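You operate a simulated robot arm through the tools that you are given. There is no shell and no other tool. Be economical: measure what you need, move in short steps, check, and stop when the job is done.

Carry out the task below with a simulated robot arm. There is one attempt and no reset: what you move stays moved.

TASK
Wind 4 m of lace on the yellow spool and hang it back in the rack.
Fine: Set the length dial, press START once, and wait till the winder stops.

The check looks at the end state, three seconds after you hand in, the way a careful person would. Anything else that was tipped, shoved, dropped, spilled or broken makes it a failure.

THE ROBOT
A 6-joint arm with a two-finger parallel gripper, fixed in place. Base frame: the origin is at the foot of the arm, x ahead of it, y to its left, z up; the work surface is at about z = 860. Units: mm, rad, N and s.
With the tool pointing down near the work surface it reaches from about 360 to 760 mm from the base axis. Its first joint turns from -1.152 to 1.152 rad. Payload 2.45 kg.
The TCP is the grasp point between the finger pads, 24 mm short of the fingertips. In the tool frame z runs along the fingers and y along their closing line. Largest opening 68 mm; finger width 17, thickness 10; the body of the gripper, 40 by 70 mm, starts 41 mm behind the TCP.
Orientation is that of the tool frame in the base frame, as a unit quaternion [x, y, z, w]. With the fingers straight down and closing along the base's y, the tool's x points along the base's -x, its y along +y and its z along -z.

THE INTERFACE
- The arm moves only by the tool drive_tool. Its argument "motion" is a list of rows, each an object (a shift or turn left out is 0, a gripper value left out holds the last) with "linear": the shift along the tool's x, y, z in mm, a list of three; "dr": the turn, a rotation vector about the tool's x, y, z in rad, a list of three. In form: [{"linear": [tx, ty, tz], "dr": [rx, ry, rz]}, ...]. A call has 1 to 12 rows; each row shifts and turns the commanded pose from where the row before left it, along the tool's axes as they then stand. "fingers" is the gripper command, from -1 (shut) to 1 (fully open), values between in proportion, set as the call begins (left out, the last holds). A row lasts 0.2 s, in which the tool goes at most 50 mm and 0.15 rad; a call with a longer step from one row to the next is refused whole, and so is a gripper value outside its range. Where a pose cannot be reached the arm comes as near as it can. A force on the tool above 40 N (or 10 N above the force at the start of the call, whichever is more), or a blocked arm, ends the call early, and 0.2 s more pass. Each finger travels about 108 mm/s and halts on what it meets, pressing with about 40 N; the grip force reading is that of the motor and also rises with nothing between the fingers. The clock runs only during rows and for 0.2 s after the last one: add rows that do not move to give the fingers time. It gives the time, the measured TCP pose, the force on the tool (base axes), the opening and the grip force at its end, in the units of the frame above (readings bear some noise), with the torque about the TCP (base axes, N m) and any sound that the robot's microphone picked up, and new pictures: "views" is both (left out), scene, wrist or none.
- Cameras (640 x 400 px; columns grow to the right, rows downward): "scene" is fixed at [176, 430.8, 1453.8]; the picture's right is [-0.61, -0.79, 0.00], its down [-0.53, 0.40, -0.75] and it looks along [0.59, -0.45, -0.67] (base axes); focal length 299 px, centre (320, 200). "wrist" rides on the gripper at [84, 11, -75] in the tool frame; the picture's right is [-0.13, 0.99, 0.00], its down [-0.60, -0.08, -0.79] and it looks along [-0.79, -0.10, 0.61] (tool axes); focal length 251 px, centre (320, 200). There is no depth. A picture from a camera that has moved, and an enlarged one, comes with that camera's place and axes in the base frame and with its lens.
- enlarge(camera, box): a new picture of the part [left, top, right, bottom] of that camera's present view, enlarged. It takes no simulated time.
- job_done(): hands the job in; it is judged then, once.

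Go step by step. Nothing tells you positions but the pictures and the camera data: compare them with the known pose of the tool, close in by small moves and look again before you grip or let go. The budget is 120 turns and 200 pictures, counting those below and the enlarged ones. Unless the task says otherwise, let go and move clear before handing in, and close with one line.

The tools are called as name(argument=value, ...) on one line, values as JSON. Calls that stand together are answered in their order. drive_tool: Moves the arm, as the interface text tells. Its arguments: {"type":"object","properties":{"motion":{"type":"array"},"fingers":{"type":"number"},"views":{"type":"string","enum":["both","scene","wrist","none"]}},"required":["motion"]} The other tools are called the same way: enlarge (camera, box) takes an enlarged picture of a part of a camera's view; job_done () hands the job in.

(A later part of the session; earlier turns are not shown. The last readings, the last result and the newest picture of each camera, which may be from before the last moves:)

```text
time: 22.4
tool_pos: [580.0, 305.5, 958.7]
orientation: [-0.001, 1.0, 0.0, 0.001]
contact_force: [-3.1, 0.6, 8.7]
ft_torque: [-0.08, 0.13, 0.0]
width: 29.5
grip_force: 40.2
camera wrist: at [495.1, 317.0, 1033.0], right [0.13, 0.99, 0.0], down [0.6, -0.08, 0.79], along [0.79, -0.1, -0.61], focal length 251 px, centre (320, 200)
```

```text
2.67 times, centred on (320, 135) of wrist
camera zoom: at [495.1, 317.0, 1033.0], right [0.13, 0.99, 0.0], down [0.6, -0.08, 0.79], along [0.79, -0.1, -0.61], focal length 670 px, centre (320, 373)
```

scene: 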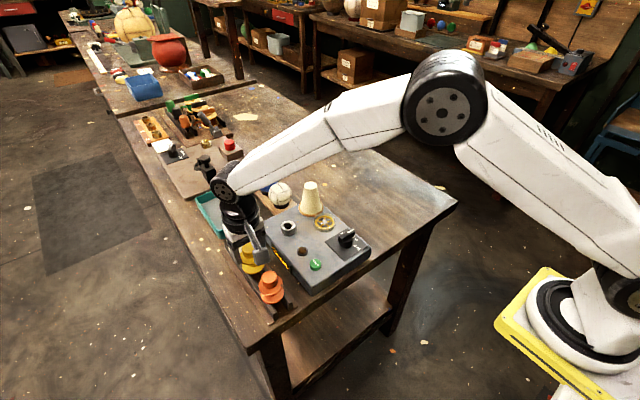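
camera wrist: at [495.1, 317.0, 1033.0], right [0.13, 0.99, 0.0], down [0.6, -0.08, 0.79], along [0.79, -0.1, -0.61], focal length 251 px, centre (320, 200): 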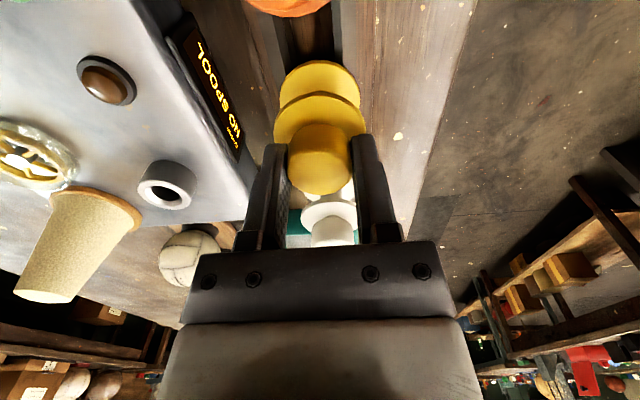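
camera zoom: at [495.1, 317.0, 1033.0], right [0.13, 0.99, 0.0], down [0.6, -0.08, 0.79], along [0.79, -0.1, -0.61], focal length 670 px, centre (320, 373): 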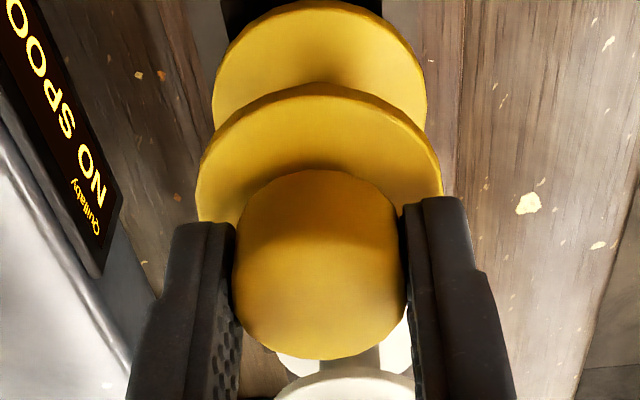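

Knob gripped (29.5 mm) at TCP (580,305.5,958.7). I'll lift straight up and inspect.

drive_tool(motion=[{"linear": [0, 0, -10]}, {"linear": [0, 0, -15]}, {"linear": [0, 0, -20]}, {"linear": [0, 0, -20]}, {"linear": [0, 0, -25]}, {"linear": [0, 0, -25]}, {"linear": [0, 0, 0]}])

enlarge(camera="scene", box=[190, 170, 320, 310])

enlarge(camera="wrist", box=[140, 0, 440, 210])

```text
time: 24.0
tool_pos: [582.1, 306.5, 1072.6]
orientation: [-0.001, 1.0, -0.001, 0.0]
contact_force: [0.2, -0.5, -0.2]
ft_torque: [-0.03, 0.01, 0.02]
width: 29.8
grip_force: 39.8
camera wrist: at [495.9, 317.1, 1147.6], right [0.13, 0.99, 0.0], down [0.6, -0.08, 0.79], along [0.79, -0.1, -0.61], focal length 251 px, centre (320, 200)
```

scene: 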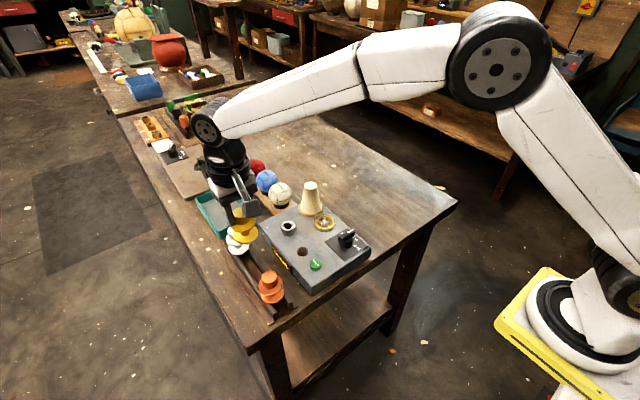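
wrist: 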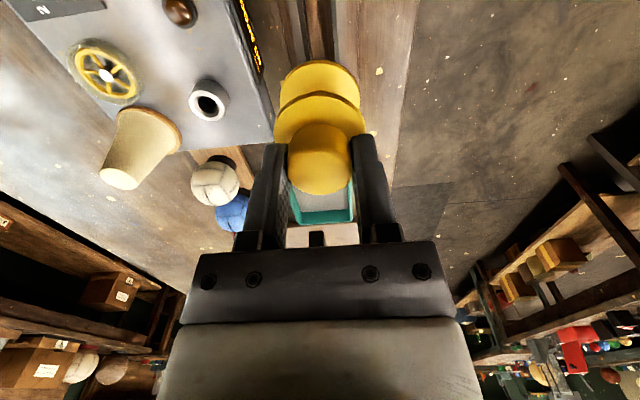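

```text
2.86 times, centred on (255, 240) of scene
camera zoom: at [176.0, 430.8, 1453.8], right [-0.61, -0.79, 0.0], down [-0.53, 0.4, -0.75], along [0.59, -0.45, -0.67], focal length 854 px, centre (506, 86)
```

zoom: 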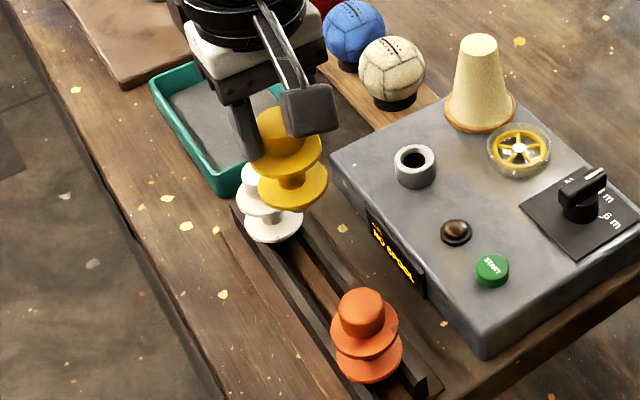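

```text
1.90 times, centred on (290, 105) of wrist
camera zoom: at [495.9, 317.1, 1147.6], right [0.13, 0.99, 0.0], down [0.6, -0.08, 0.79], along [0.79, -0.1, -0.61], focal length 479 px, centre (377, 381)
```

zoom: 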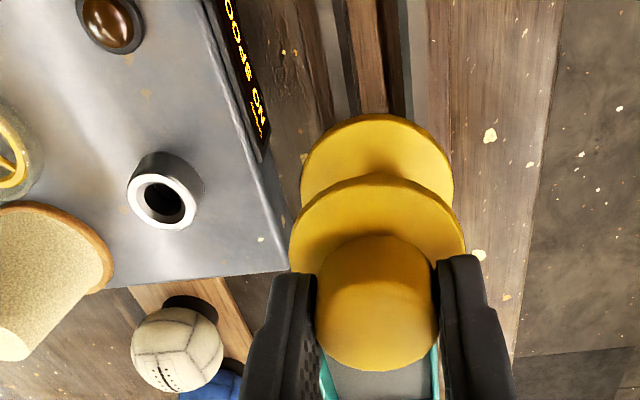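

Now I'll bring the spool near the spindle socket to measure the socket closely.

drive_tool(motion=[{"linear": [9, -38.8, 0]}, {"linear": [9, -38.8, 0]}, {"linear": [9, -38.8, 0]}, {"linear": [0, 0, 0]}])

enlarge(camera="wrist", box=[220, 60, 420, 210])

enlarge(camera="scene", box=[230, 180, 350, 280])

```text
time: 25.0
tool_pos: [553.2, 187.9, 1072.9]
orientation: [-0.002, 1.0, 0.0, 0.0]
contact_force: [-0.2, 0.1, -1.1]
ft_torque: [-0.01, 0.0, -0.02]
width: 30.0
grip_force: 40.3
camera wrist: at [467.8, 198.7, 1147.5], right [0.13, 0.99, 0.0], down [0.6, -0.08, 0.79], along [0.79, -0.1, -0.61], focal length 251 px, centre (320, 200)
```

scene: 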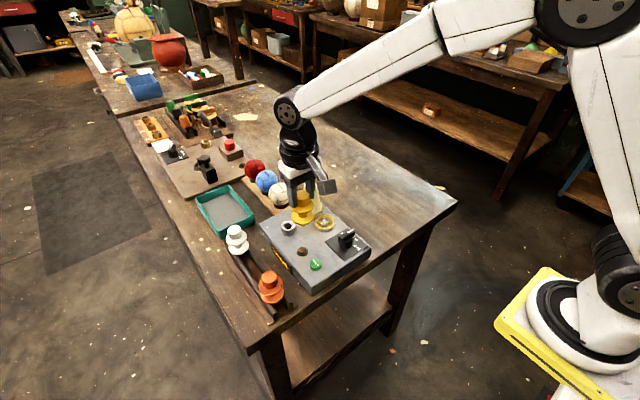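
wrist: 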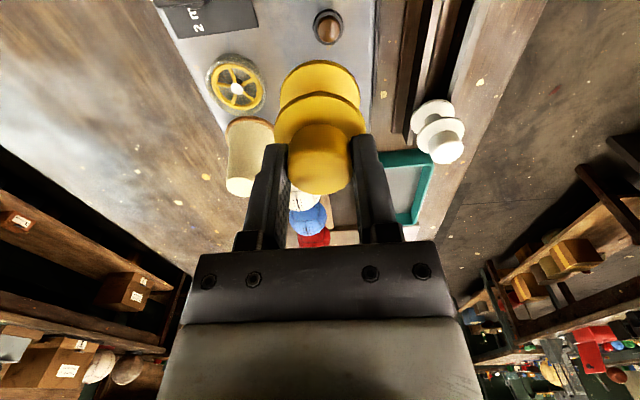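

```text
2.67 times, centred on (320, 135) of wrist
camera zoom: at [467.8, 198.7, 1147.5], right [0.13, 0.99, 0.0], down [0.6, -0.08, 0.79], along [0.79, -0.1, -0.61], focal length 670 px, centre (320, 373)
```

zoom: 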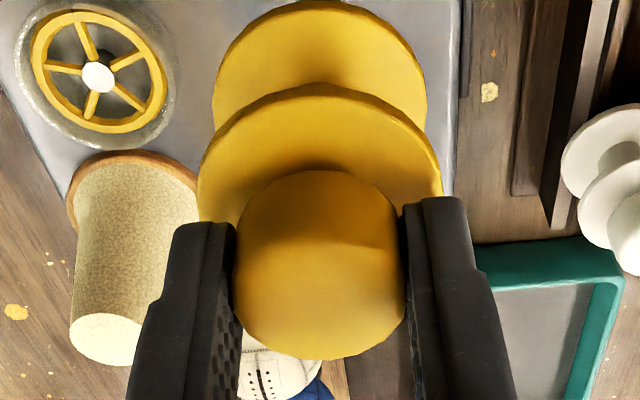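

```text
4.00 times, centred on (290, 230) of scene
camera zoom: at [176.0, 430.8, 1453.8], right [-0.61, -0.79, 0.0], down [-0.53, 0.4, -0.75], along [0.59, -0.45, -0.67], focal length 1195 px, centre (440, 80)
```

zoom: 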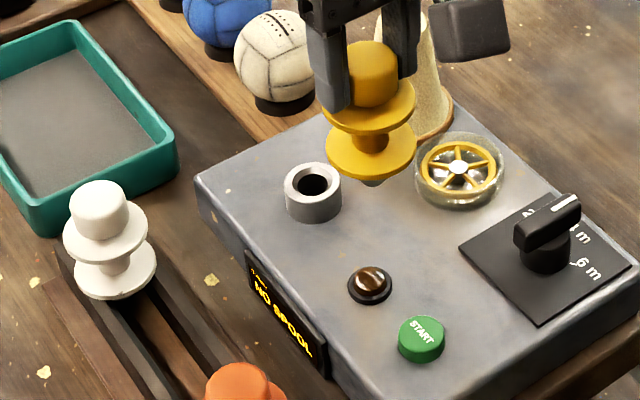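

The stem tip shows below the lower flange, about 99 mm below the TCP. I'll step sideways so the wrist camera sees the socket.

drive_tool(motion=[{"linear": [-20, 30, 0]}, {"linear": [-10, 30, 0]}, {"linear": [0, 0, 0]}], views="wrist")

enlarge(camera="wrist", box=[140, 50, 300, 160])

enlarge(camera="scene", box=[260, 200, 320, 250])

```text
time: 25.8
tool_pos: [584.6, 248.0, 1073.6]
orientation: [-0.001, 1.0, 0.0, 0.0]
contact_force: [-0.8, 0.8, -0.6]
ft_torque: [-0.04, 0.01, 0.0]
width: 29.9
grip_force: 39.8
camera wrist: at [498.9, 260.8, 1147.0], right [0.13, 0.99, 0.0], down [0.6, -0.08, 0.79], along [0.79, -0.1, -0.61], focal length 251 px, centre (320, 200)
```

wrist: 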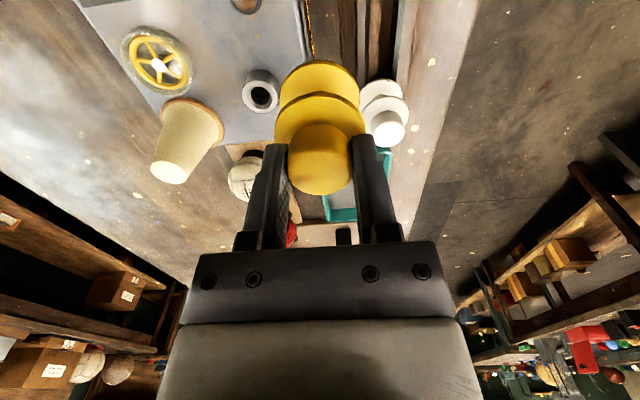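

```text
3.64 times, centred on (220, 105) of wrist
camera zoom: at [498.9, 260.8, 1147.0], right [0.13, 0.99, 0.0], down [0.6, -0.08, 0.79], along [0.79, -0.1, -0.61], focal length 914 px, centre (684, 546)
```

zoom: 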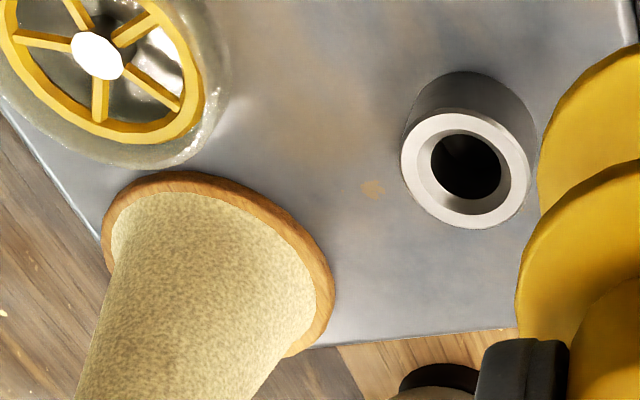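

```text
8.00 times, centred on (290, 225) of scene
camera zoom: at [176.0, 430.9, 1453.8], right [-0.61, -0.79, 0.0], down [-0.53, 0.4, -0.75], along [0.59, -0.45, -0.67], focal length 2390 px, centre (560, 0)
```

zoom: 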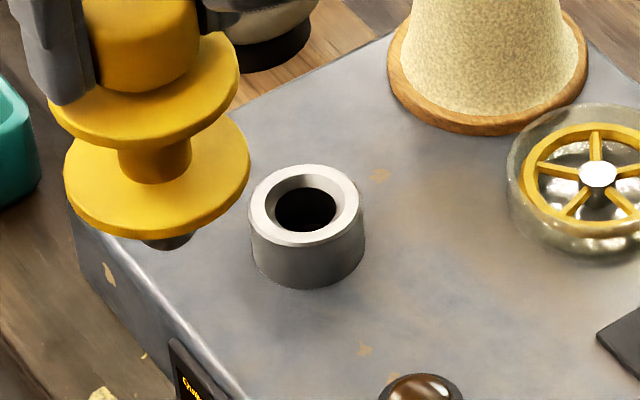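

I place the socket at about (627,185) with its rim near z 910. I'll move above it and compare.

drive_tool(motion=[{"linear": [-21.4, -31.6, 0]}, {"linear": [-21.5, -31.6, 0]}, {"linear": [0, 0, 25]}, {"linear": [0, 0, 24]}, {"linear": [0, 0, 0]}, {"linear": [0, 0, 0]}])

enlarge(camera="wrist", box=[220, 50, 420, 210])

enlarge(camera="scene", box=[260, 200, 320, 250])

```text
time: 27.2
tool_pos: [628.0, 184.9, 1023.2]
orientation: [-0.001, 1.0, 0.0, -0.001]
contact_force: [-0.3, -1.0, -1.0]
ft_torque: [0.02, -0.02, 0.02]
width: 29.7
grip_force: 40.5
camera wrist: at [542.9, 196.6, 1097.3], right [0.13, 0.99, 0.0], down [0.6, -0.08, 0.79], along [0.79, -0.1, -0.61], focal length 251 px, centre (320, 200)
```

scene: 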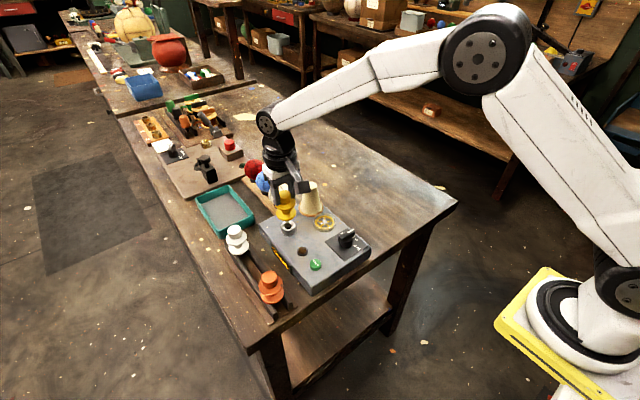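
wrist: 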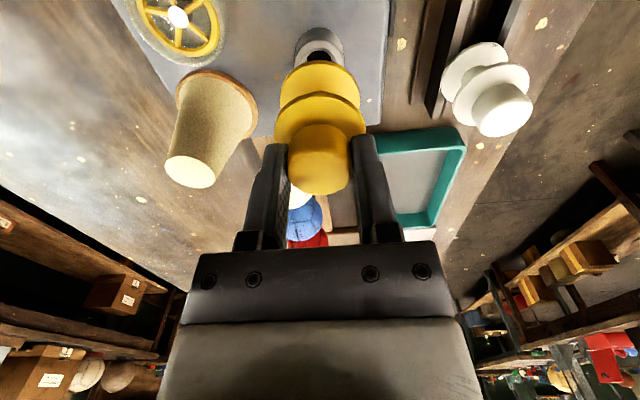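

```text
2.50 times, centred on (320, 130) of wrist
camera zoom: at [542.9, 196.6, 1097.3], right [0.13, 0.99, 0.0], down [0.6, -0.08, 0.79], along [0.79, -0.1, -0.61], focal length 629 px, centre (320, 375)
```

zoom: 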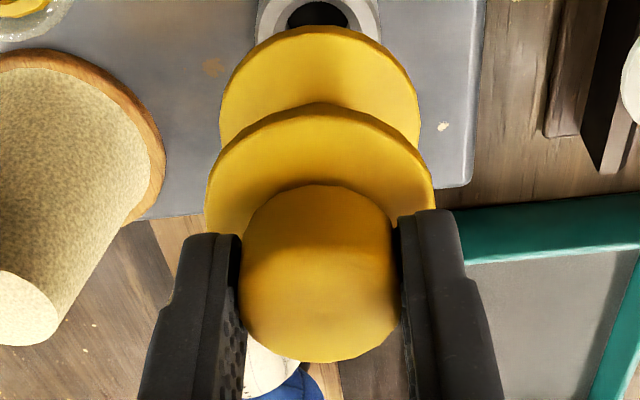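

```text
8.00 times, centred on (290, 225) of scene
camera zoom: at [176.0, 430.8, 1453.8], right [-0.61, -0.79, 0.0], down [-0.53, 0.4, -0.75], along [0.59, -0.45, -0.67], focal length 2390 px, centre (560, 0)
```

zoom: 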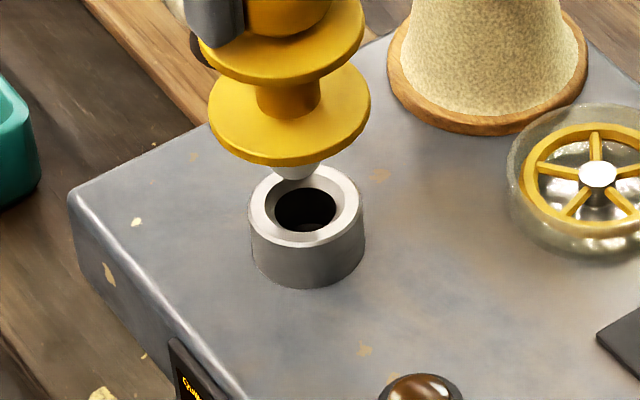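

enlarge(camera="wrist", box=[280, 15, 360, 75])

```text
6.67 times, centred on (320, 45) of wrist
camera zoom: at [542.9, 196.6, 1097.3], right [0.13, 0.99, 0.0], down [0.6, -0.08, 0.79], along [0.79, -0.1, -0.61], focal length 1676 px, centre (320, 1233)
```

zoom: 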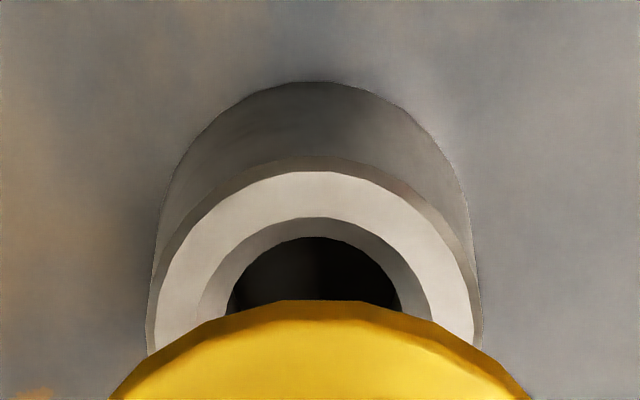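

The wrist and scene cameras agree to about 2 mm on a ring centre near (624.5,185.8). Hole chamfer should tolerate that, so I'll shift and lower partly.

drive_tool(motion=[{"linear": [3.5, 0.9, 0]}, {"linear": [0, 0, 6]}, {"linear": [0, 0, 4]}, {"linear": [0, 0, 0]}])

enlarge(camera="scene", box=[260, 200, 320, 250])

enlarge(camera="wrist", box=[280, 15, 360, 75])

```text
time: 28.2
tool_pos: [623.8, 187.0, 1013.5]
orientation: [-0.001, 1.0, -0.001, 0.0]
contact_force: [-0.1, -0.2, -0.6]
ft_torque: [0.03, 0.01, -0.02]
width: 29.5
grip_force: 39.6
camera wrist: at [539.3, 198.8, 1087.8], right [0.13, 0.99, 0.0], down [0.6, -0.08, 0.79], along [0.79, -0.1, -0.61], focal length 251 px, centre (320, 200)
```

scene: 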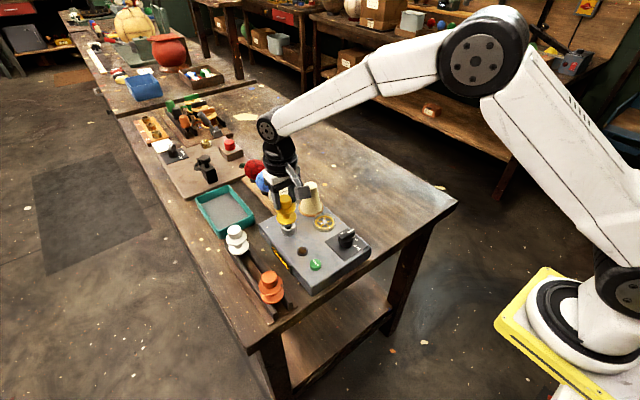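
wrist: 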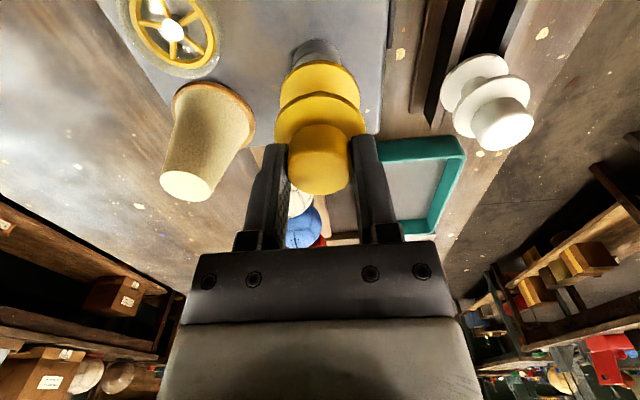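

```text
8.00 times, centred on (290, 225) of scene
camera zoom: at [176.0, 430.8, 1453.8], right [-0.61, -0.79, 0.0], down [-0.53, 0.4, -0.75], along [0.59, -0.45, -0.67], focal length 2390 px, centre (560, 0)
```

zoom: 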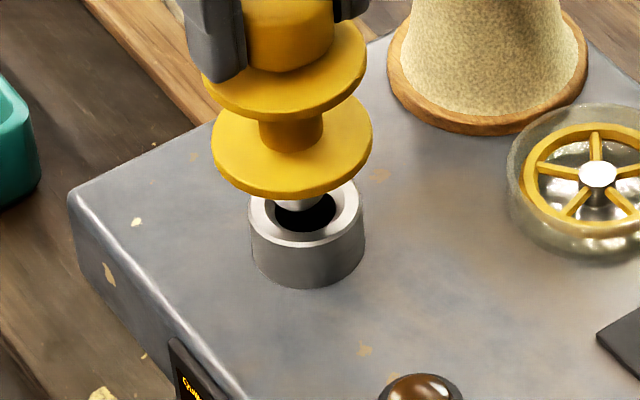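

```text
6.67 times, centred on (320, 45) of wrist
camera zoom: at [539.3, 198.8, 1087.8], right [0.13, 0.99, 0.0], down [0.6, -0.08, 0.79], along [0.79, -0.1, -0.61], focal length 1676 px, centre (320, 1233)
```

zoom: 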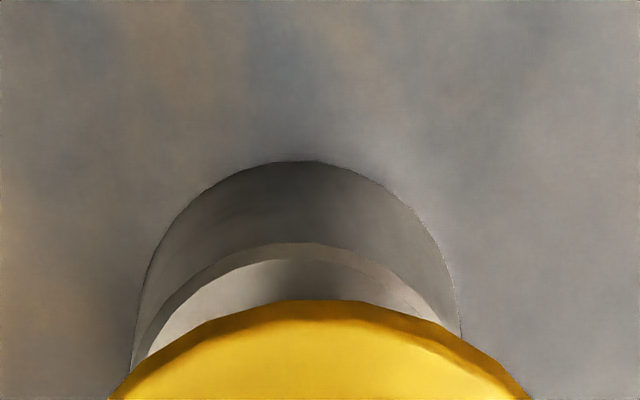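

Spool is about 2 mm too far +y. I'll correct and lower further.

drive_tool(motion=[{"linear": [0.3, -2, 0]}, {"linear": [0, 0, 0]}, {"linear": [0, 0, 4]}, {"linear": [0, 0, 4]}, {"linear": [0, 0, 0]}], views="none")

enlarge(camera="scene", box=[260, 200, 320, 250])

enlarge(camera="wrist", box=[280, 15, 360, 75])

```text
time: 29.4
tool_pos: [623.5, 184.2, 1006.9]
orientation: [-0.001, 1.0, -0.001, 0.001]
contact_force: [0.9, 0.4, -1.4]
ft_torque: [0.0, -0.03, 0.0]
width: 29.6
grip_force: 39.9
```

```text
8.00 times, centred on (290, 225) of scene
camera zoom: at [176.0, 430.8, 1453.8], right [-0.61, -0.79, 0.0], down [-0.53, 0.4, -0.75], along [0.59, -0.45, -0.67], focal length 2390 px, centre (560, 0)
```

zoom: 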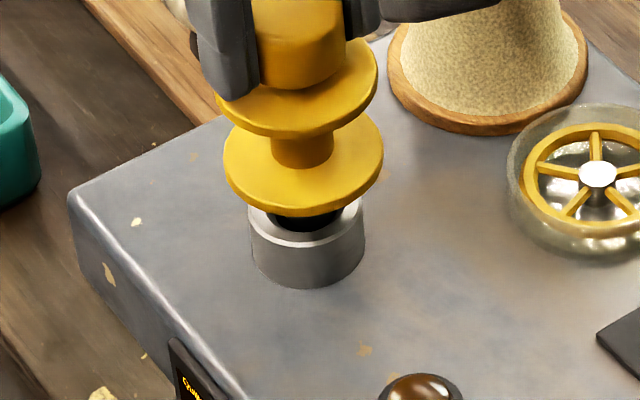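

```text
6.67 times, centred on (320, 45) of wrist
camera zoom: at [538.3, 196.1, 1080.1], right [0.13, 0.99, 0.0], down [0.6, -0.08, 0.79], along [0.79, -0.1, -0.61], focal length 1676 px, centre (320, 1233)
```

zoom: 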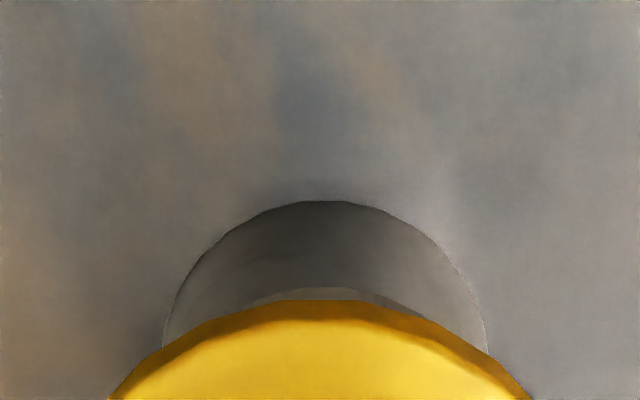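

Centred now; continuing down slowly.

drive_tool(motion=[{"linear": [0, 0, 4]}, {"linear": [0, 0, 4]}, {"linear": [0, 0, 3]}, {"linear": [0, 0, 0]}], views="none")

enlarge(camera="scene", box=[260, 200, 320, 250])

```text
time: 30.4
tool_pos: [624.1, 184.6, 995.1]
orientation: [-0.002, 1.0, 0.0, 0.0]
contact_force: [-0.2, 0.0, -0.6]
ft_torque: [0.0, 0.0, 0.02]
width: 29.7
grip_force: 40.0
```

```text
8.00 times, centred on (290, 225) of scene
camera zoom: at [176.0, 430.8, 1453.8], right [-0.61, -0.79, 0.0], down [-0.53, 0.4, -0.75], along [0.59, -0.45, -0.67], focal length 2390 px, centre (560, 0)
```

zoom: 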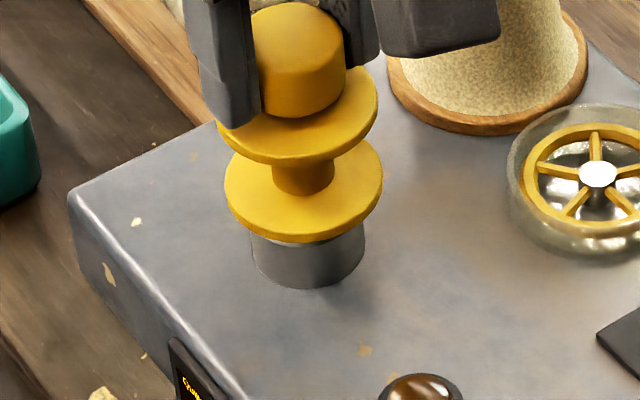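

drive_tool(motion=[{"linear": [0, 0, 2]}, {"linear": [0, 0, 2]}, {"linear": [0, 0, 1]}, {"linear": [0, 0, 0]}], views="none")

enlarge(camera="scene", box=[250, 200, 340, 270])

```text
time: 31.4
tool_pos: [624.3, 186.3, 989.7]
orientation: [-0.002, 1.0, -0.001, 0.0]
contact_force: [-0.5, -0.3, 3.4]
ft_torque: [0.03, 0.08, -0.04]
width: 29.7
grip_force: 40.0
```

```text
5.71 times, centred on (295, 235) of scene
camera zoom: at [175.9, 430.8, 1453.8], right [-0.61, -0.79, 0.0], down [-0.53, 0.4, -0.75], along [0.59, -0.45, -0.67], focal length 1707 px, centre (463, 0)
```

zoom: 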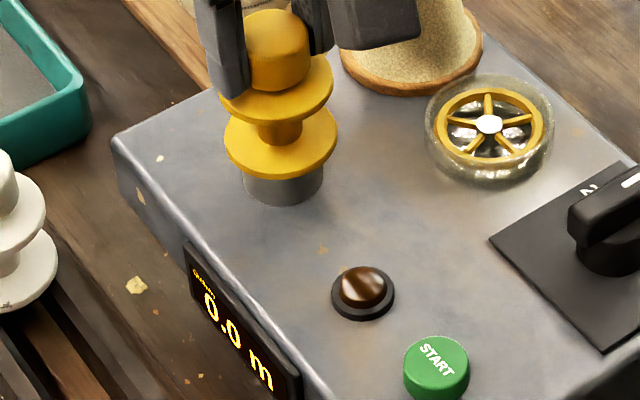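

Seated: the display now reads 0.0 m. Releasing and rising clear.

drive_tool(motion=[{"linear": [0, 0, 0]}, {"linear": [0, 0, 0]}, {"linear": [0, 0, -20]}, {"linear": [0, 0, -30]}, {"linear": [0, 0, -30]}, {"linear": [0, 0, 0]}], fingers=0.6)

enlarge(camera="scene", box=[250, 200, 350, 280])

```text
time: 32.8
tool_pos: [622.6, 184.5, 1070.9]
orientation: [-0.001, 1.0, 0.0, 0.0]
contact_force: [0.1, 0.5, 0.9]
ft_torque: [-0.03, -0.01, -0.02]
width: 54.4
grip_force: 0.1
camera wrist: at [537.9, 195.7, 1143.9], right [0.13, 0.99, 0.0], down [0.6, -0.08, 0.79], along [0.79, -0.1, -0.61], focal length 251 px, centre (320, 200)
```

scene: 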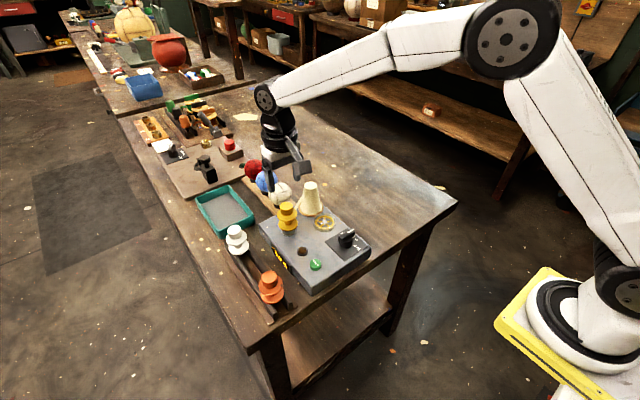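
wrist: 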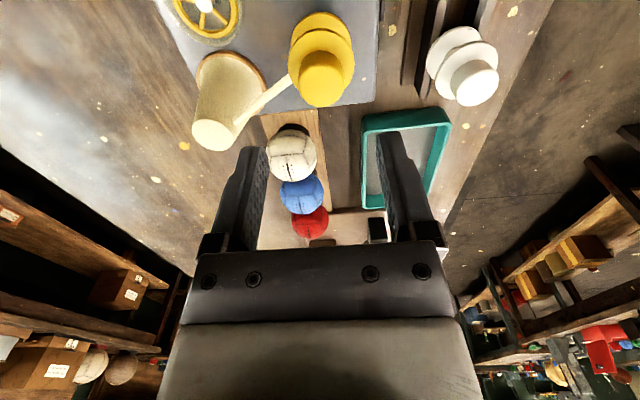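

```text
5.00 times, centred on (300, 240) of scene
camera zoom: at [176.0, 430.8, 1453.8], right [-0.61, -0.79, 0.0], down [-0.53, 0.4, -0.75], along [0.59, -0.45, -0.67], focal length 1494 px, centre (420, 0)
```

zoom: 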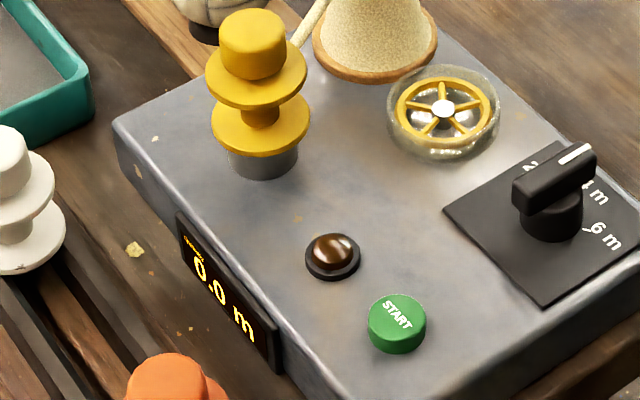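

Lace is threaded. Next I'll move above START with fingers shut.

drive_tool(motion=[{"linear": [40, 4, 0]}, {"linear": [40, 4, 0]}, {"linear": [41, 4, 0]}, {"linear": [0, 0, 40]}, {"linear": [0, 0, 40]}, {"linear": [0, 0, 25]}, {"linear": [0, 0, 0]}], fingers=-1)

enlarge(camera="scene", box=[270, 210, 350, 290])

enlarge(camera="wrist", box=[240, 30, 400, 180])

```text
time: 34.4
tool_pos: [504.5, 197.3, 965.2]
orientation: [-0.001, 1.0, -0.001, 0.001]
contact_force: [-1.2, -1.3, -0.5]
ft_torque: [0.0, -0.01, 0.0]
width: 0.0
grip_force: 23.1
camera wrist: at [419.0, 207.8, 1038.7], right [0.13, 0.99, 0.0], down [0.6, -0.08, 0.79], along [0.79, -0.1, -0.61], focal length 251 px, centre (320, 200)
```

scene: 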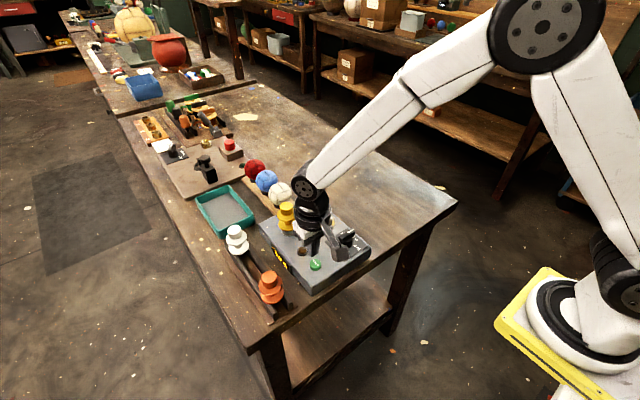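
wrist: 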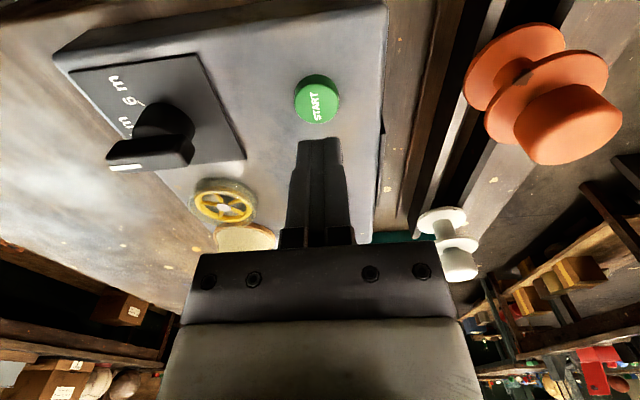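

```text
5.00 times, centred on (310, 250) of scene
camera zoom: at [176.0, 430.8, 1453.8], right [-0.61, -0.79, 0.0], down [-0.53, 0.4, -0.75], along [0.59, -0.45, -0.67], focal length 1494 px, centre (370, -50)
```

zoom: 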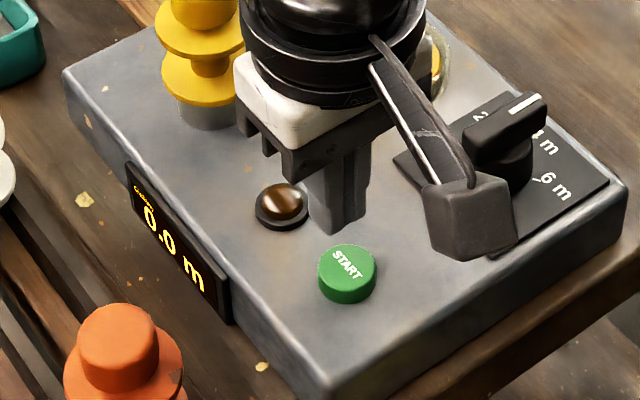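

```text
2.67 times, centred on (320, 105) of wrist
camera zoom: at [419.0, 207.8, 1038.7], right [0.13, 0.99, 0.0], down [0.6, -0.08, 0.79], along [0.79, -0.1, -0.61], focal length 670 px, centre (320, 453)
```

zoom: 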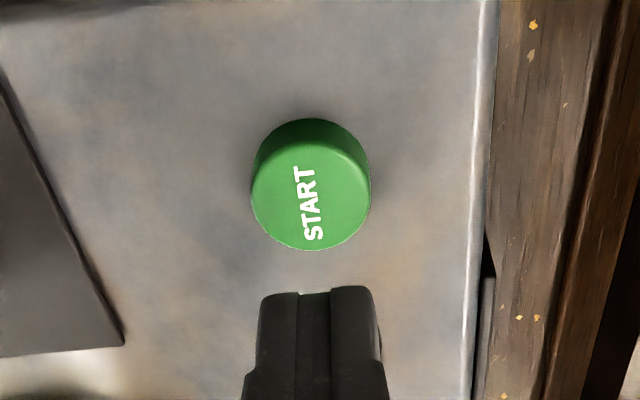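

START is at about (501,195.5). I'll shift over it and go down.

drive_tool(motion=[{"linear": [3.5, -1.8, 0]}, {"linear": [0, 0, 16]}, {"linear": [0, 0, 14]}, {"linear": [0, 0, 0]}], views="wrist")

enlarge(camera="scene", box=[270, 210, 350, 290])

```text
time: 35.4
tool_pos: [500.5, 192.7, 933.7]
orientation: [-0.002, 1.0, 0.002, -0.001]
contact_force: [-0.4, 0.3, -0.1]
ft_torque: [0.03, 0.01, 0.03]
width: 0.1
grip_force: 23.5
camera wrist: at [415.0, 205.1, 1009.1], right [0.13, 0.99, 0.0], down [0.6, -0.08, 0.79], along [0.79, -0.1, -0.61], focal length 251 px, centre (320, 200)
```

wrist: 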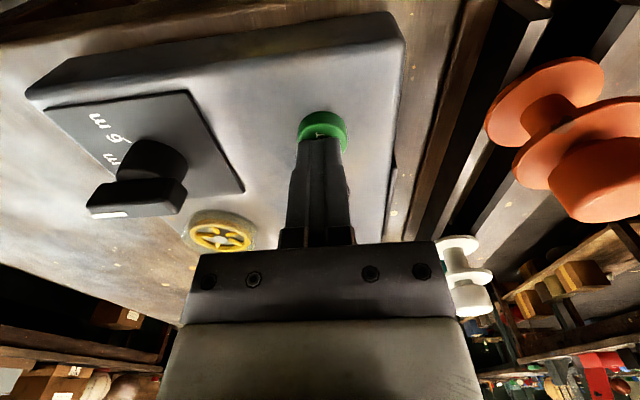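

```text
5.00 times, centred on (310, 250) of scene
camera zoom: at [176.0, 430.8, 1453.8], right [-0.61, -0.79, 0.0], down [-0.53, 0.4, -0.75], along [0.59, -0.45, -0.67], focal length 1494 px, centre (370, -50)
```

zoom: 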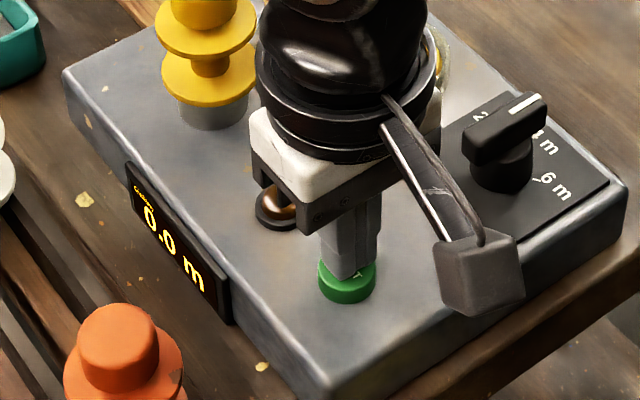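

drive_tool(motion=[{"linear": [0, 1.5, 1.5]}, {"linear": [0, 0, 1.5]}, {"linear": [0, 0, 1.5]}, {"linear": [0, 0, 1.5]}, {"linear": [0, 0, 0]}], views="none")

enlarge(camera="scene", box=[270, 210, 350, 290])

```text
time: 36.6
tool_pos: [500.1, 196.6, 930.0]
orientation: [-0.001, 1.0, 0.0, 0.001]
contact_force: [2.6, -1.3, 3.7]
ft_torque: [0.02, -0.04, -0.02]
width: 0.1
grip_force: 23.2
heard: click
```

```text
5.00 times, centred on (310, 250) of scene
camera zoom: at [176.0, 430.8, 1453.8], right [-0.61, -0.79, 0.0], down [-0.53, 0.4, -0.75], along [0.59, -0.45, -0.67], focal length 1494 px, centre (370, -50)
```

zoom: 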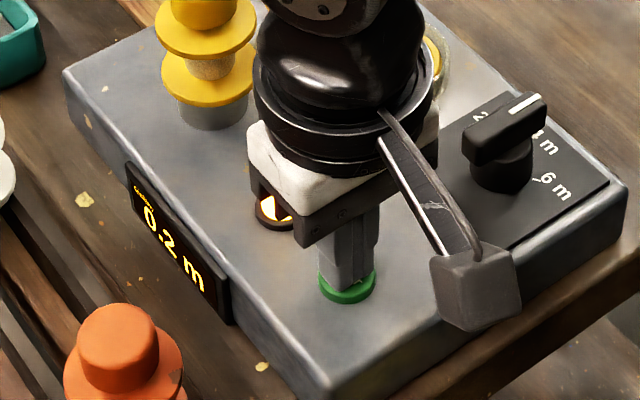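

Click heard, lamp lit, and the display is counting (0.2 m). I'll rise clear and wait.

drive_tool(motion=[{"linear": [0, 0, -15]}, {"linear": [0, 0, -40]}, {"linear": [0, 0, -40]}, {"linear": [0, 0, -40]}, {"linear": [0, 0, 0]}, {"linear": [0, 0, 0]}, {"linear": [0, 0, 0]}, {"linear": [0, 0, 0]}, {"linear": [0, 0, 0]}, {"linear": [0, 0, 0]}, {"linear": [0, 0, 0]}, {"linear": [0, 0, 0]}], views="none")

enlarge(camera="scene", box=[250, 190, 370, 290])

```text
time: 39.2
tool_pos: [499.8, 193.9, 1064.6]
orientation: [-0.001, 1.0, 0.0, 0.0]
contact_force: [-0.1, -0.1, -0.4]
ft_torque: [0.03, 0.0, 0.0]
width: 0.2
grip_force: 23.3
```

```text
4.00 times, centred on (310, 240) of scene
camera zoom: at [176.0, 430.8, 1453.8], right [-0.61, -0.79, 0.0], down [-0.53, 0.4, -0.75], along [0.59, -0.45, -0.67], focal length 1195 px, centre (360, 40)
```

zoom: 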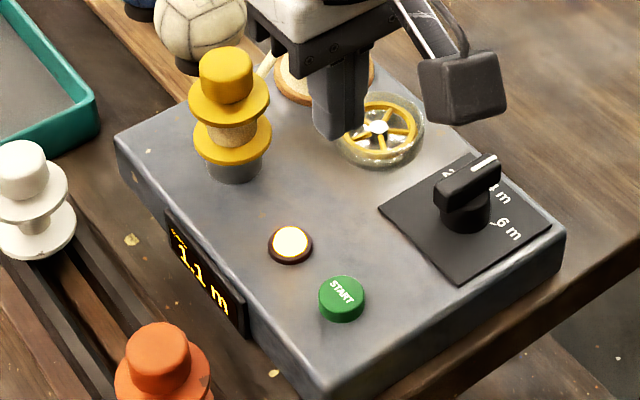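

1.1 m so far; waiting.

drive_tool(motion=[{}, {}, {}, {}, {}, {}, {}, {}, {}, {}, {}, {}], views="none")

drive_tool(motion=[{}, {}, {}, {}, {}, {}, {}, {}, {}, {}, {}, {}], views="none")

drive_tool(motion=[{}, {}, {}, {}, {}, {}, {}, {}, {}, {}, {}, {}], views="none")

enlarge(camera="scene", box=[250, 190, 370, 290])

```text
time: 41.8
tool_pos: [500.1, 194.3, 1064.1]
orientation: [-0.001, 1.0, 0.0, 0.0]
contact_force: [0.4, 0.3, -0.6]
ft_torque: [0.0, 0.0, 0.02]
width: 0.1
grip_force: 23.7
```

```text
time: 44.4
tool_pos: [499.0, 195.9, 1064.9]
orientation: [-0.001, 1.0, 0.0, 0.0]
contact_force: [-0.2, -0.1, -0.5]
ft_torque: [0.01, 0.0, -0.01]
width: 0.0
grip_force: 24.0
```

```text
time: 47.0
tool_pos: [500.3, 194.0, 1064.8]
orientation: [0.0, 1.0, -0.001, 0.0]
contact_force: [-1.1, -0.6, -0.8]
ft_torque: [0.01, -0.01, 0.01]
width: 0.1
grip_force: 23.4
```

```text
4.00 times, centred on (310, 240) of scene
camera zoom: at [176.0, 430.8, 1453.8], right [-0.61, -0.79, 0.0], down [-0.53, 0.4, -0.75], along [0.59, -0.45, -0.67], focal length 1195 px, centre (360, 40)
```

zoom: 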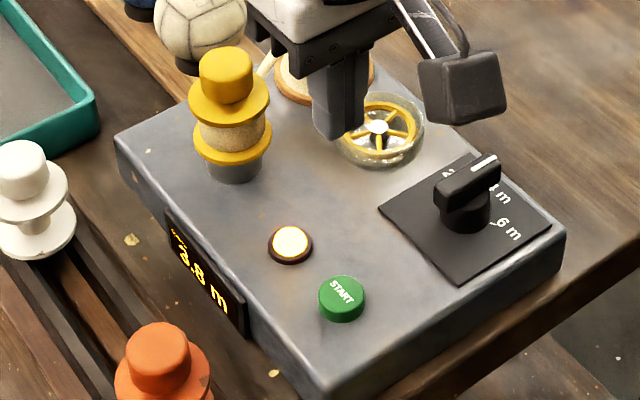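

3.8 m and still running; I'll wait a little longer.

drive_tool(motion=[{}, {}, {}, {}, {}, {}, {}, {}, {}, {}, {}, {}], fingers=0.6, views="none")

enlarge(camera="scene", box=[250, 190, 370, 290])

```text
time: 49.6
tool_pos: [498.8, 195.6, 1064.2]
orientation: [-0.001, 1.0, 0.0, 0.0]
contact_force: [0.2, -0.2, -0.8]
ft_torque: [0.02, -0.01, -0.05]
width: 54.3
grip_force: 0.2
```

```text
4.00 times, centred on (310, 240) of scene
camera zoom: at [176.0, 430.8, 1453.8], right [-0.61, -0.79, 0.0], down [-0.53, 0.4, -0.75], along [0.59, -0.45, -0.67], focal length 1195 px, centre (360, 40)
```

zoom: 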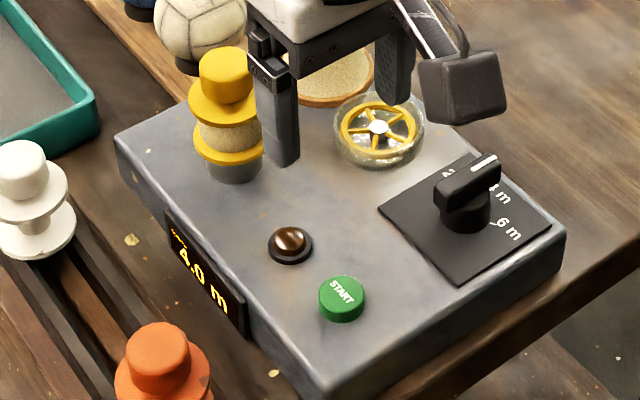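

Winder stopped at 4.0 m and the lamp is off. Back to above the spool.

drive_tool(motion=[{"linear": [0, 0, -5]}, {"linear": [-41.5, -3, 0]}, {"linear": [-41.5, -3, 0]}, {"linear": [-41.5, -3.5, 0]}, {"linear": [0, 0, 20]}, {"linear": [0, 0, 20]}, {"linear": [0, 0, 0]}])

enlarge(camera="wrist", box=[220, 50, 420, 210])

enlarge(camera="scene", box=[250, 170, 350, 250])

```text
time: 51.2
tool_pos: [623.0, 186.6, 1028.0]
orientation: [0.0, 1.0, 0.0, 0.0]
contact_force: [-0.1, -0.2, 0.1]
ft_torque: [-0.01, 0.0, 0.0]
width: 54.4
grip_force: 0.1
camera wrist: at [538.1, 198.4, 1102.5], right [0.13, 0.99, 0.0], down [0.6, -0.08, 0.79], along [0.79, -0.1, -0.61], focal length 251 px, centre (320, 200)
```

scene: 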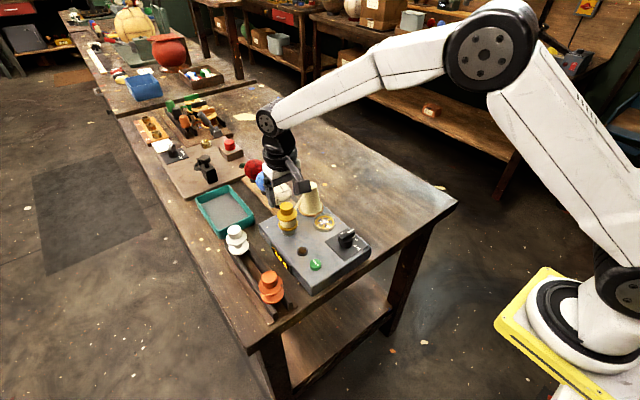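
wrist: 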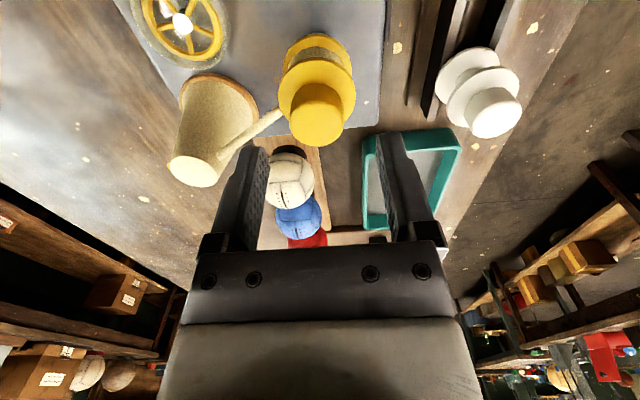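

```text
2.50 times, centred on (320, 130) of wrist
camera zoom: at [538.1, 198.4, 1102.5], right [0.13, 0.99, 0.0], down [0.6, -0.08, 0.79], along [0.79, -0.1, -0.61], focal length 629 px, centre (320, 375)
```

zoom: 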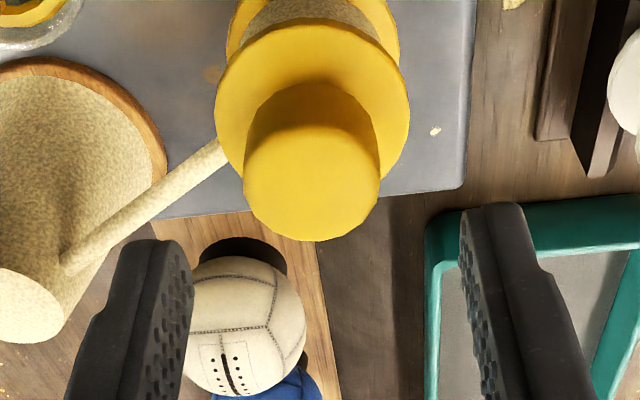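

```text
5.00 times, centred on (300, 210) of scene
camera zoom: at [176.0, 430.8, 1453.8], right [-0.61, -0.79, 0.0], down [-0.53, 0.4, -0.75], along [0.59, -0.45, -0.67], focal length 1494 px, centre (420, 150)
```

zoom: 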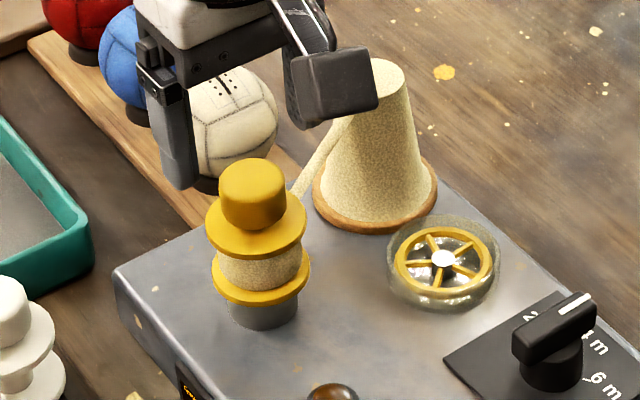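

Knob is centred under the gripper. I'll descend and grip at the same height as before.

drive_tool(motion=[{"linear": [-1, 0, 15]}, {"linear": [0, 0, 15]}, {"linear": [0, 0, 7.5]}, {"linear": [0, 0, 0]}], views="none")

drive_tool(motion=[{}, {}, {}, {}], fingers=-1, views="none")

enlarge(camera="scene", box=[250, 170, 350, 250])

enlarge(camera="wrist", box=[220, 50, 420, 210])

```text
time: 52.2
tool_pos: [624.8, 186.8, 991.6]
orientation: [0.0, 1.0, 0.0, 0.0]
contact_force: [0.3, 0.2, 0.0]
ft_torque: [0.01, 0.01, 0.02]
width: 54.5
grip_force: 0.1
```

```text
time: 53.2
tool_pos: [625.3, 185.7, 991.1]
orientation: [-0.001, 1.0, 0.001, 0.0]
contact_force: [0.2, -3.1, -0.2]
ft_torque: [-0.35, -0.07, 0.03]
width: 30.1
grip_force: 40.2
```

```text
5.00 times, centred on (300, 210) of scene
camera zoom: at [176.0, 430.7, 1453.8], right [-0.61, -0.79, 0.0], down [-0.53, 0.4, -0.75], along [0.59, -0.45, -0.67], focal length 1494 px, centre (420, 150)
```

zoom: 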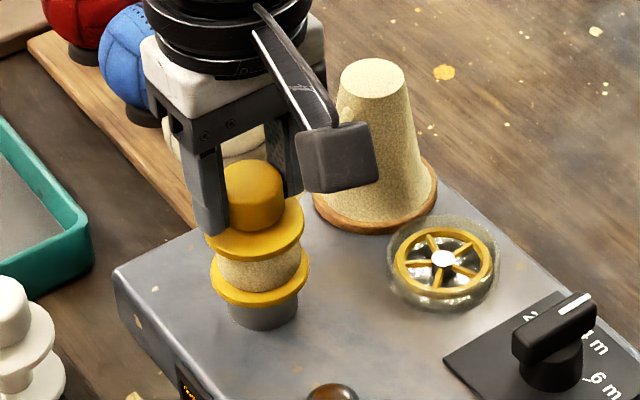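

```text
2.50 times, centred on (320, 130) of wrist
camera zoom: at [539.5, 198.0, 1065.4], right [0.13, 0.99, 0.0], down [0.6, -0.08, 0.79], along [0.79, -0.1, -0.61], focal length 629 px, centre (320, 375)
```

zoom: 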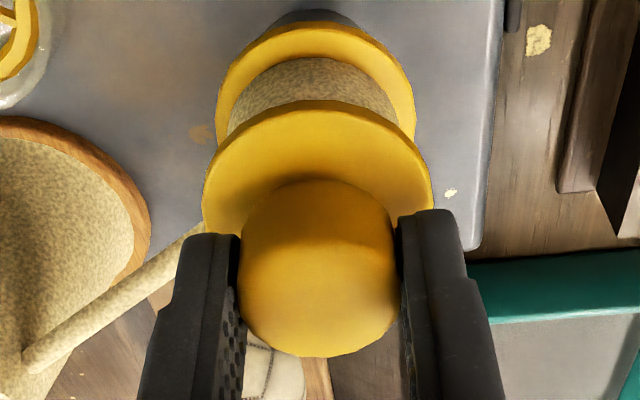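

Gripped. Lifting straight out.

drive_tool(motion=[{"linear": [0, 0, -8]}, {"linear": [0, 0, -10]}, {"linear": [0, 0, -10]}, {"linear": [0, 0, -12]}, {"linear": [0, 0, -20]}, {"linear": [0, 0, -20]}, {}])

enlarge(camera="scene", box=[210, 160, 350, 270])

```text
time: 54.8
tool_pos: [625.2, 186.5, 1072.7]
orientation: [-0.001, 1.0, 0.001, 0.0]
contact_force: [-0.3, -0.8, -0.3]
ft_torque: [-0.04, 0.01, -0.04]
width: 29.8
grip_force: 40.1
camera wrist: at [539.4, 197.8, 1146.8], right [0.13, 0.99, 0.0], down [0.6, -0.08, 0.79], along [0.79, -0.1, -0.61], focal length 251 px, centre (320, 200)
```

scene: 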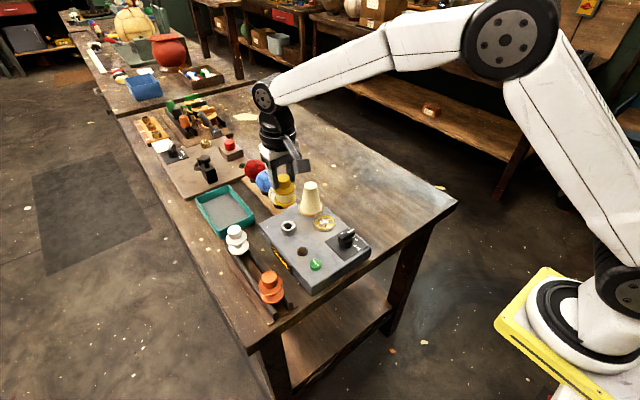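
wrist: 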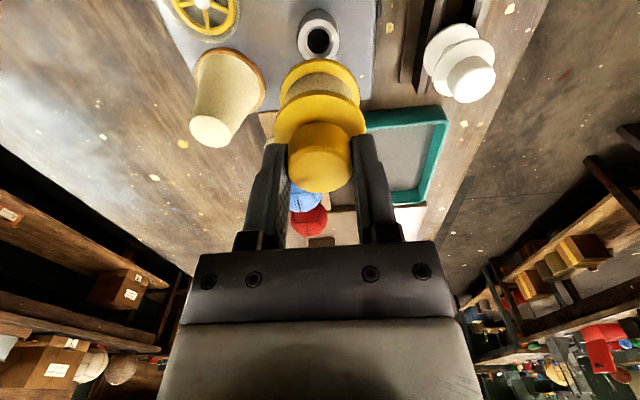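

```text
3.64 times, centred on (280, 215) of scene
camera zoom: at [176.0, 430.8, 1453.8], right [-0.61, -0.79, 0.0], down [-0.53, 0.4, -0.75], along [0.59, -0.45, -0.67], focal length 1086 px, centre (466, 146)
```

zoom: 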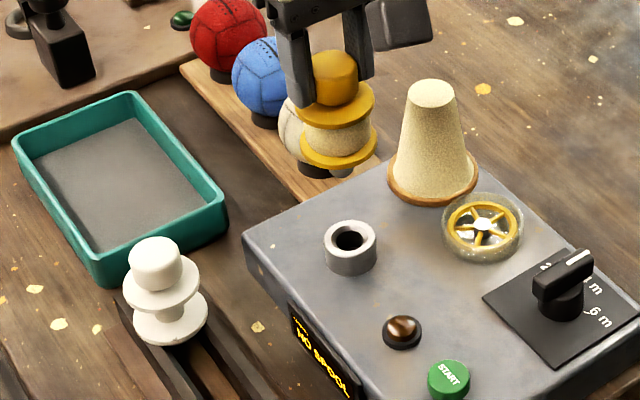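

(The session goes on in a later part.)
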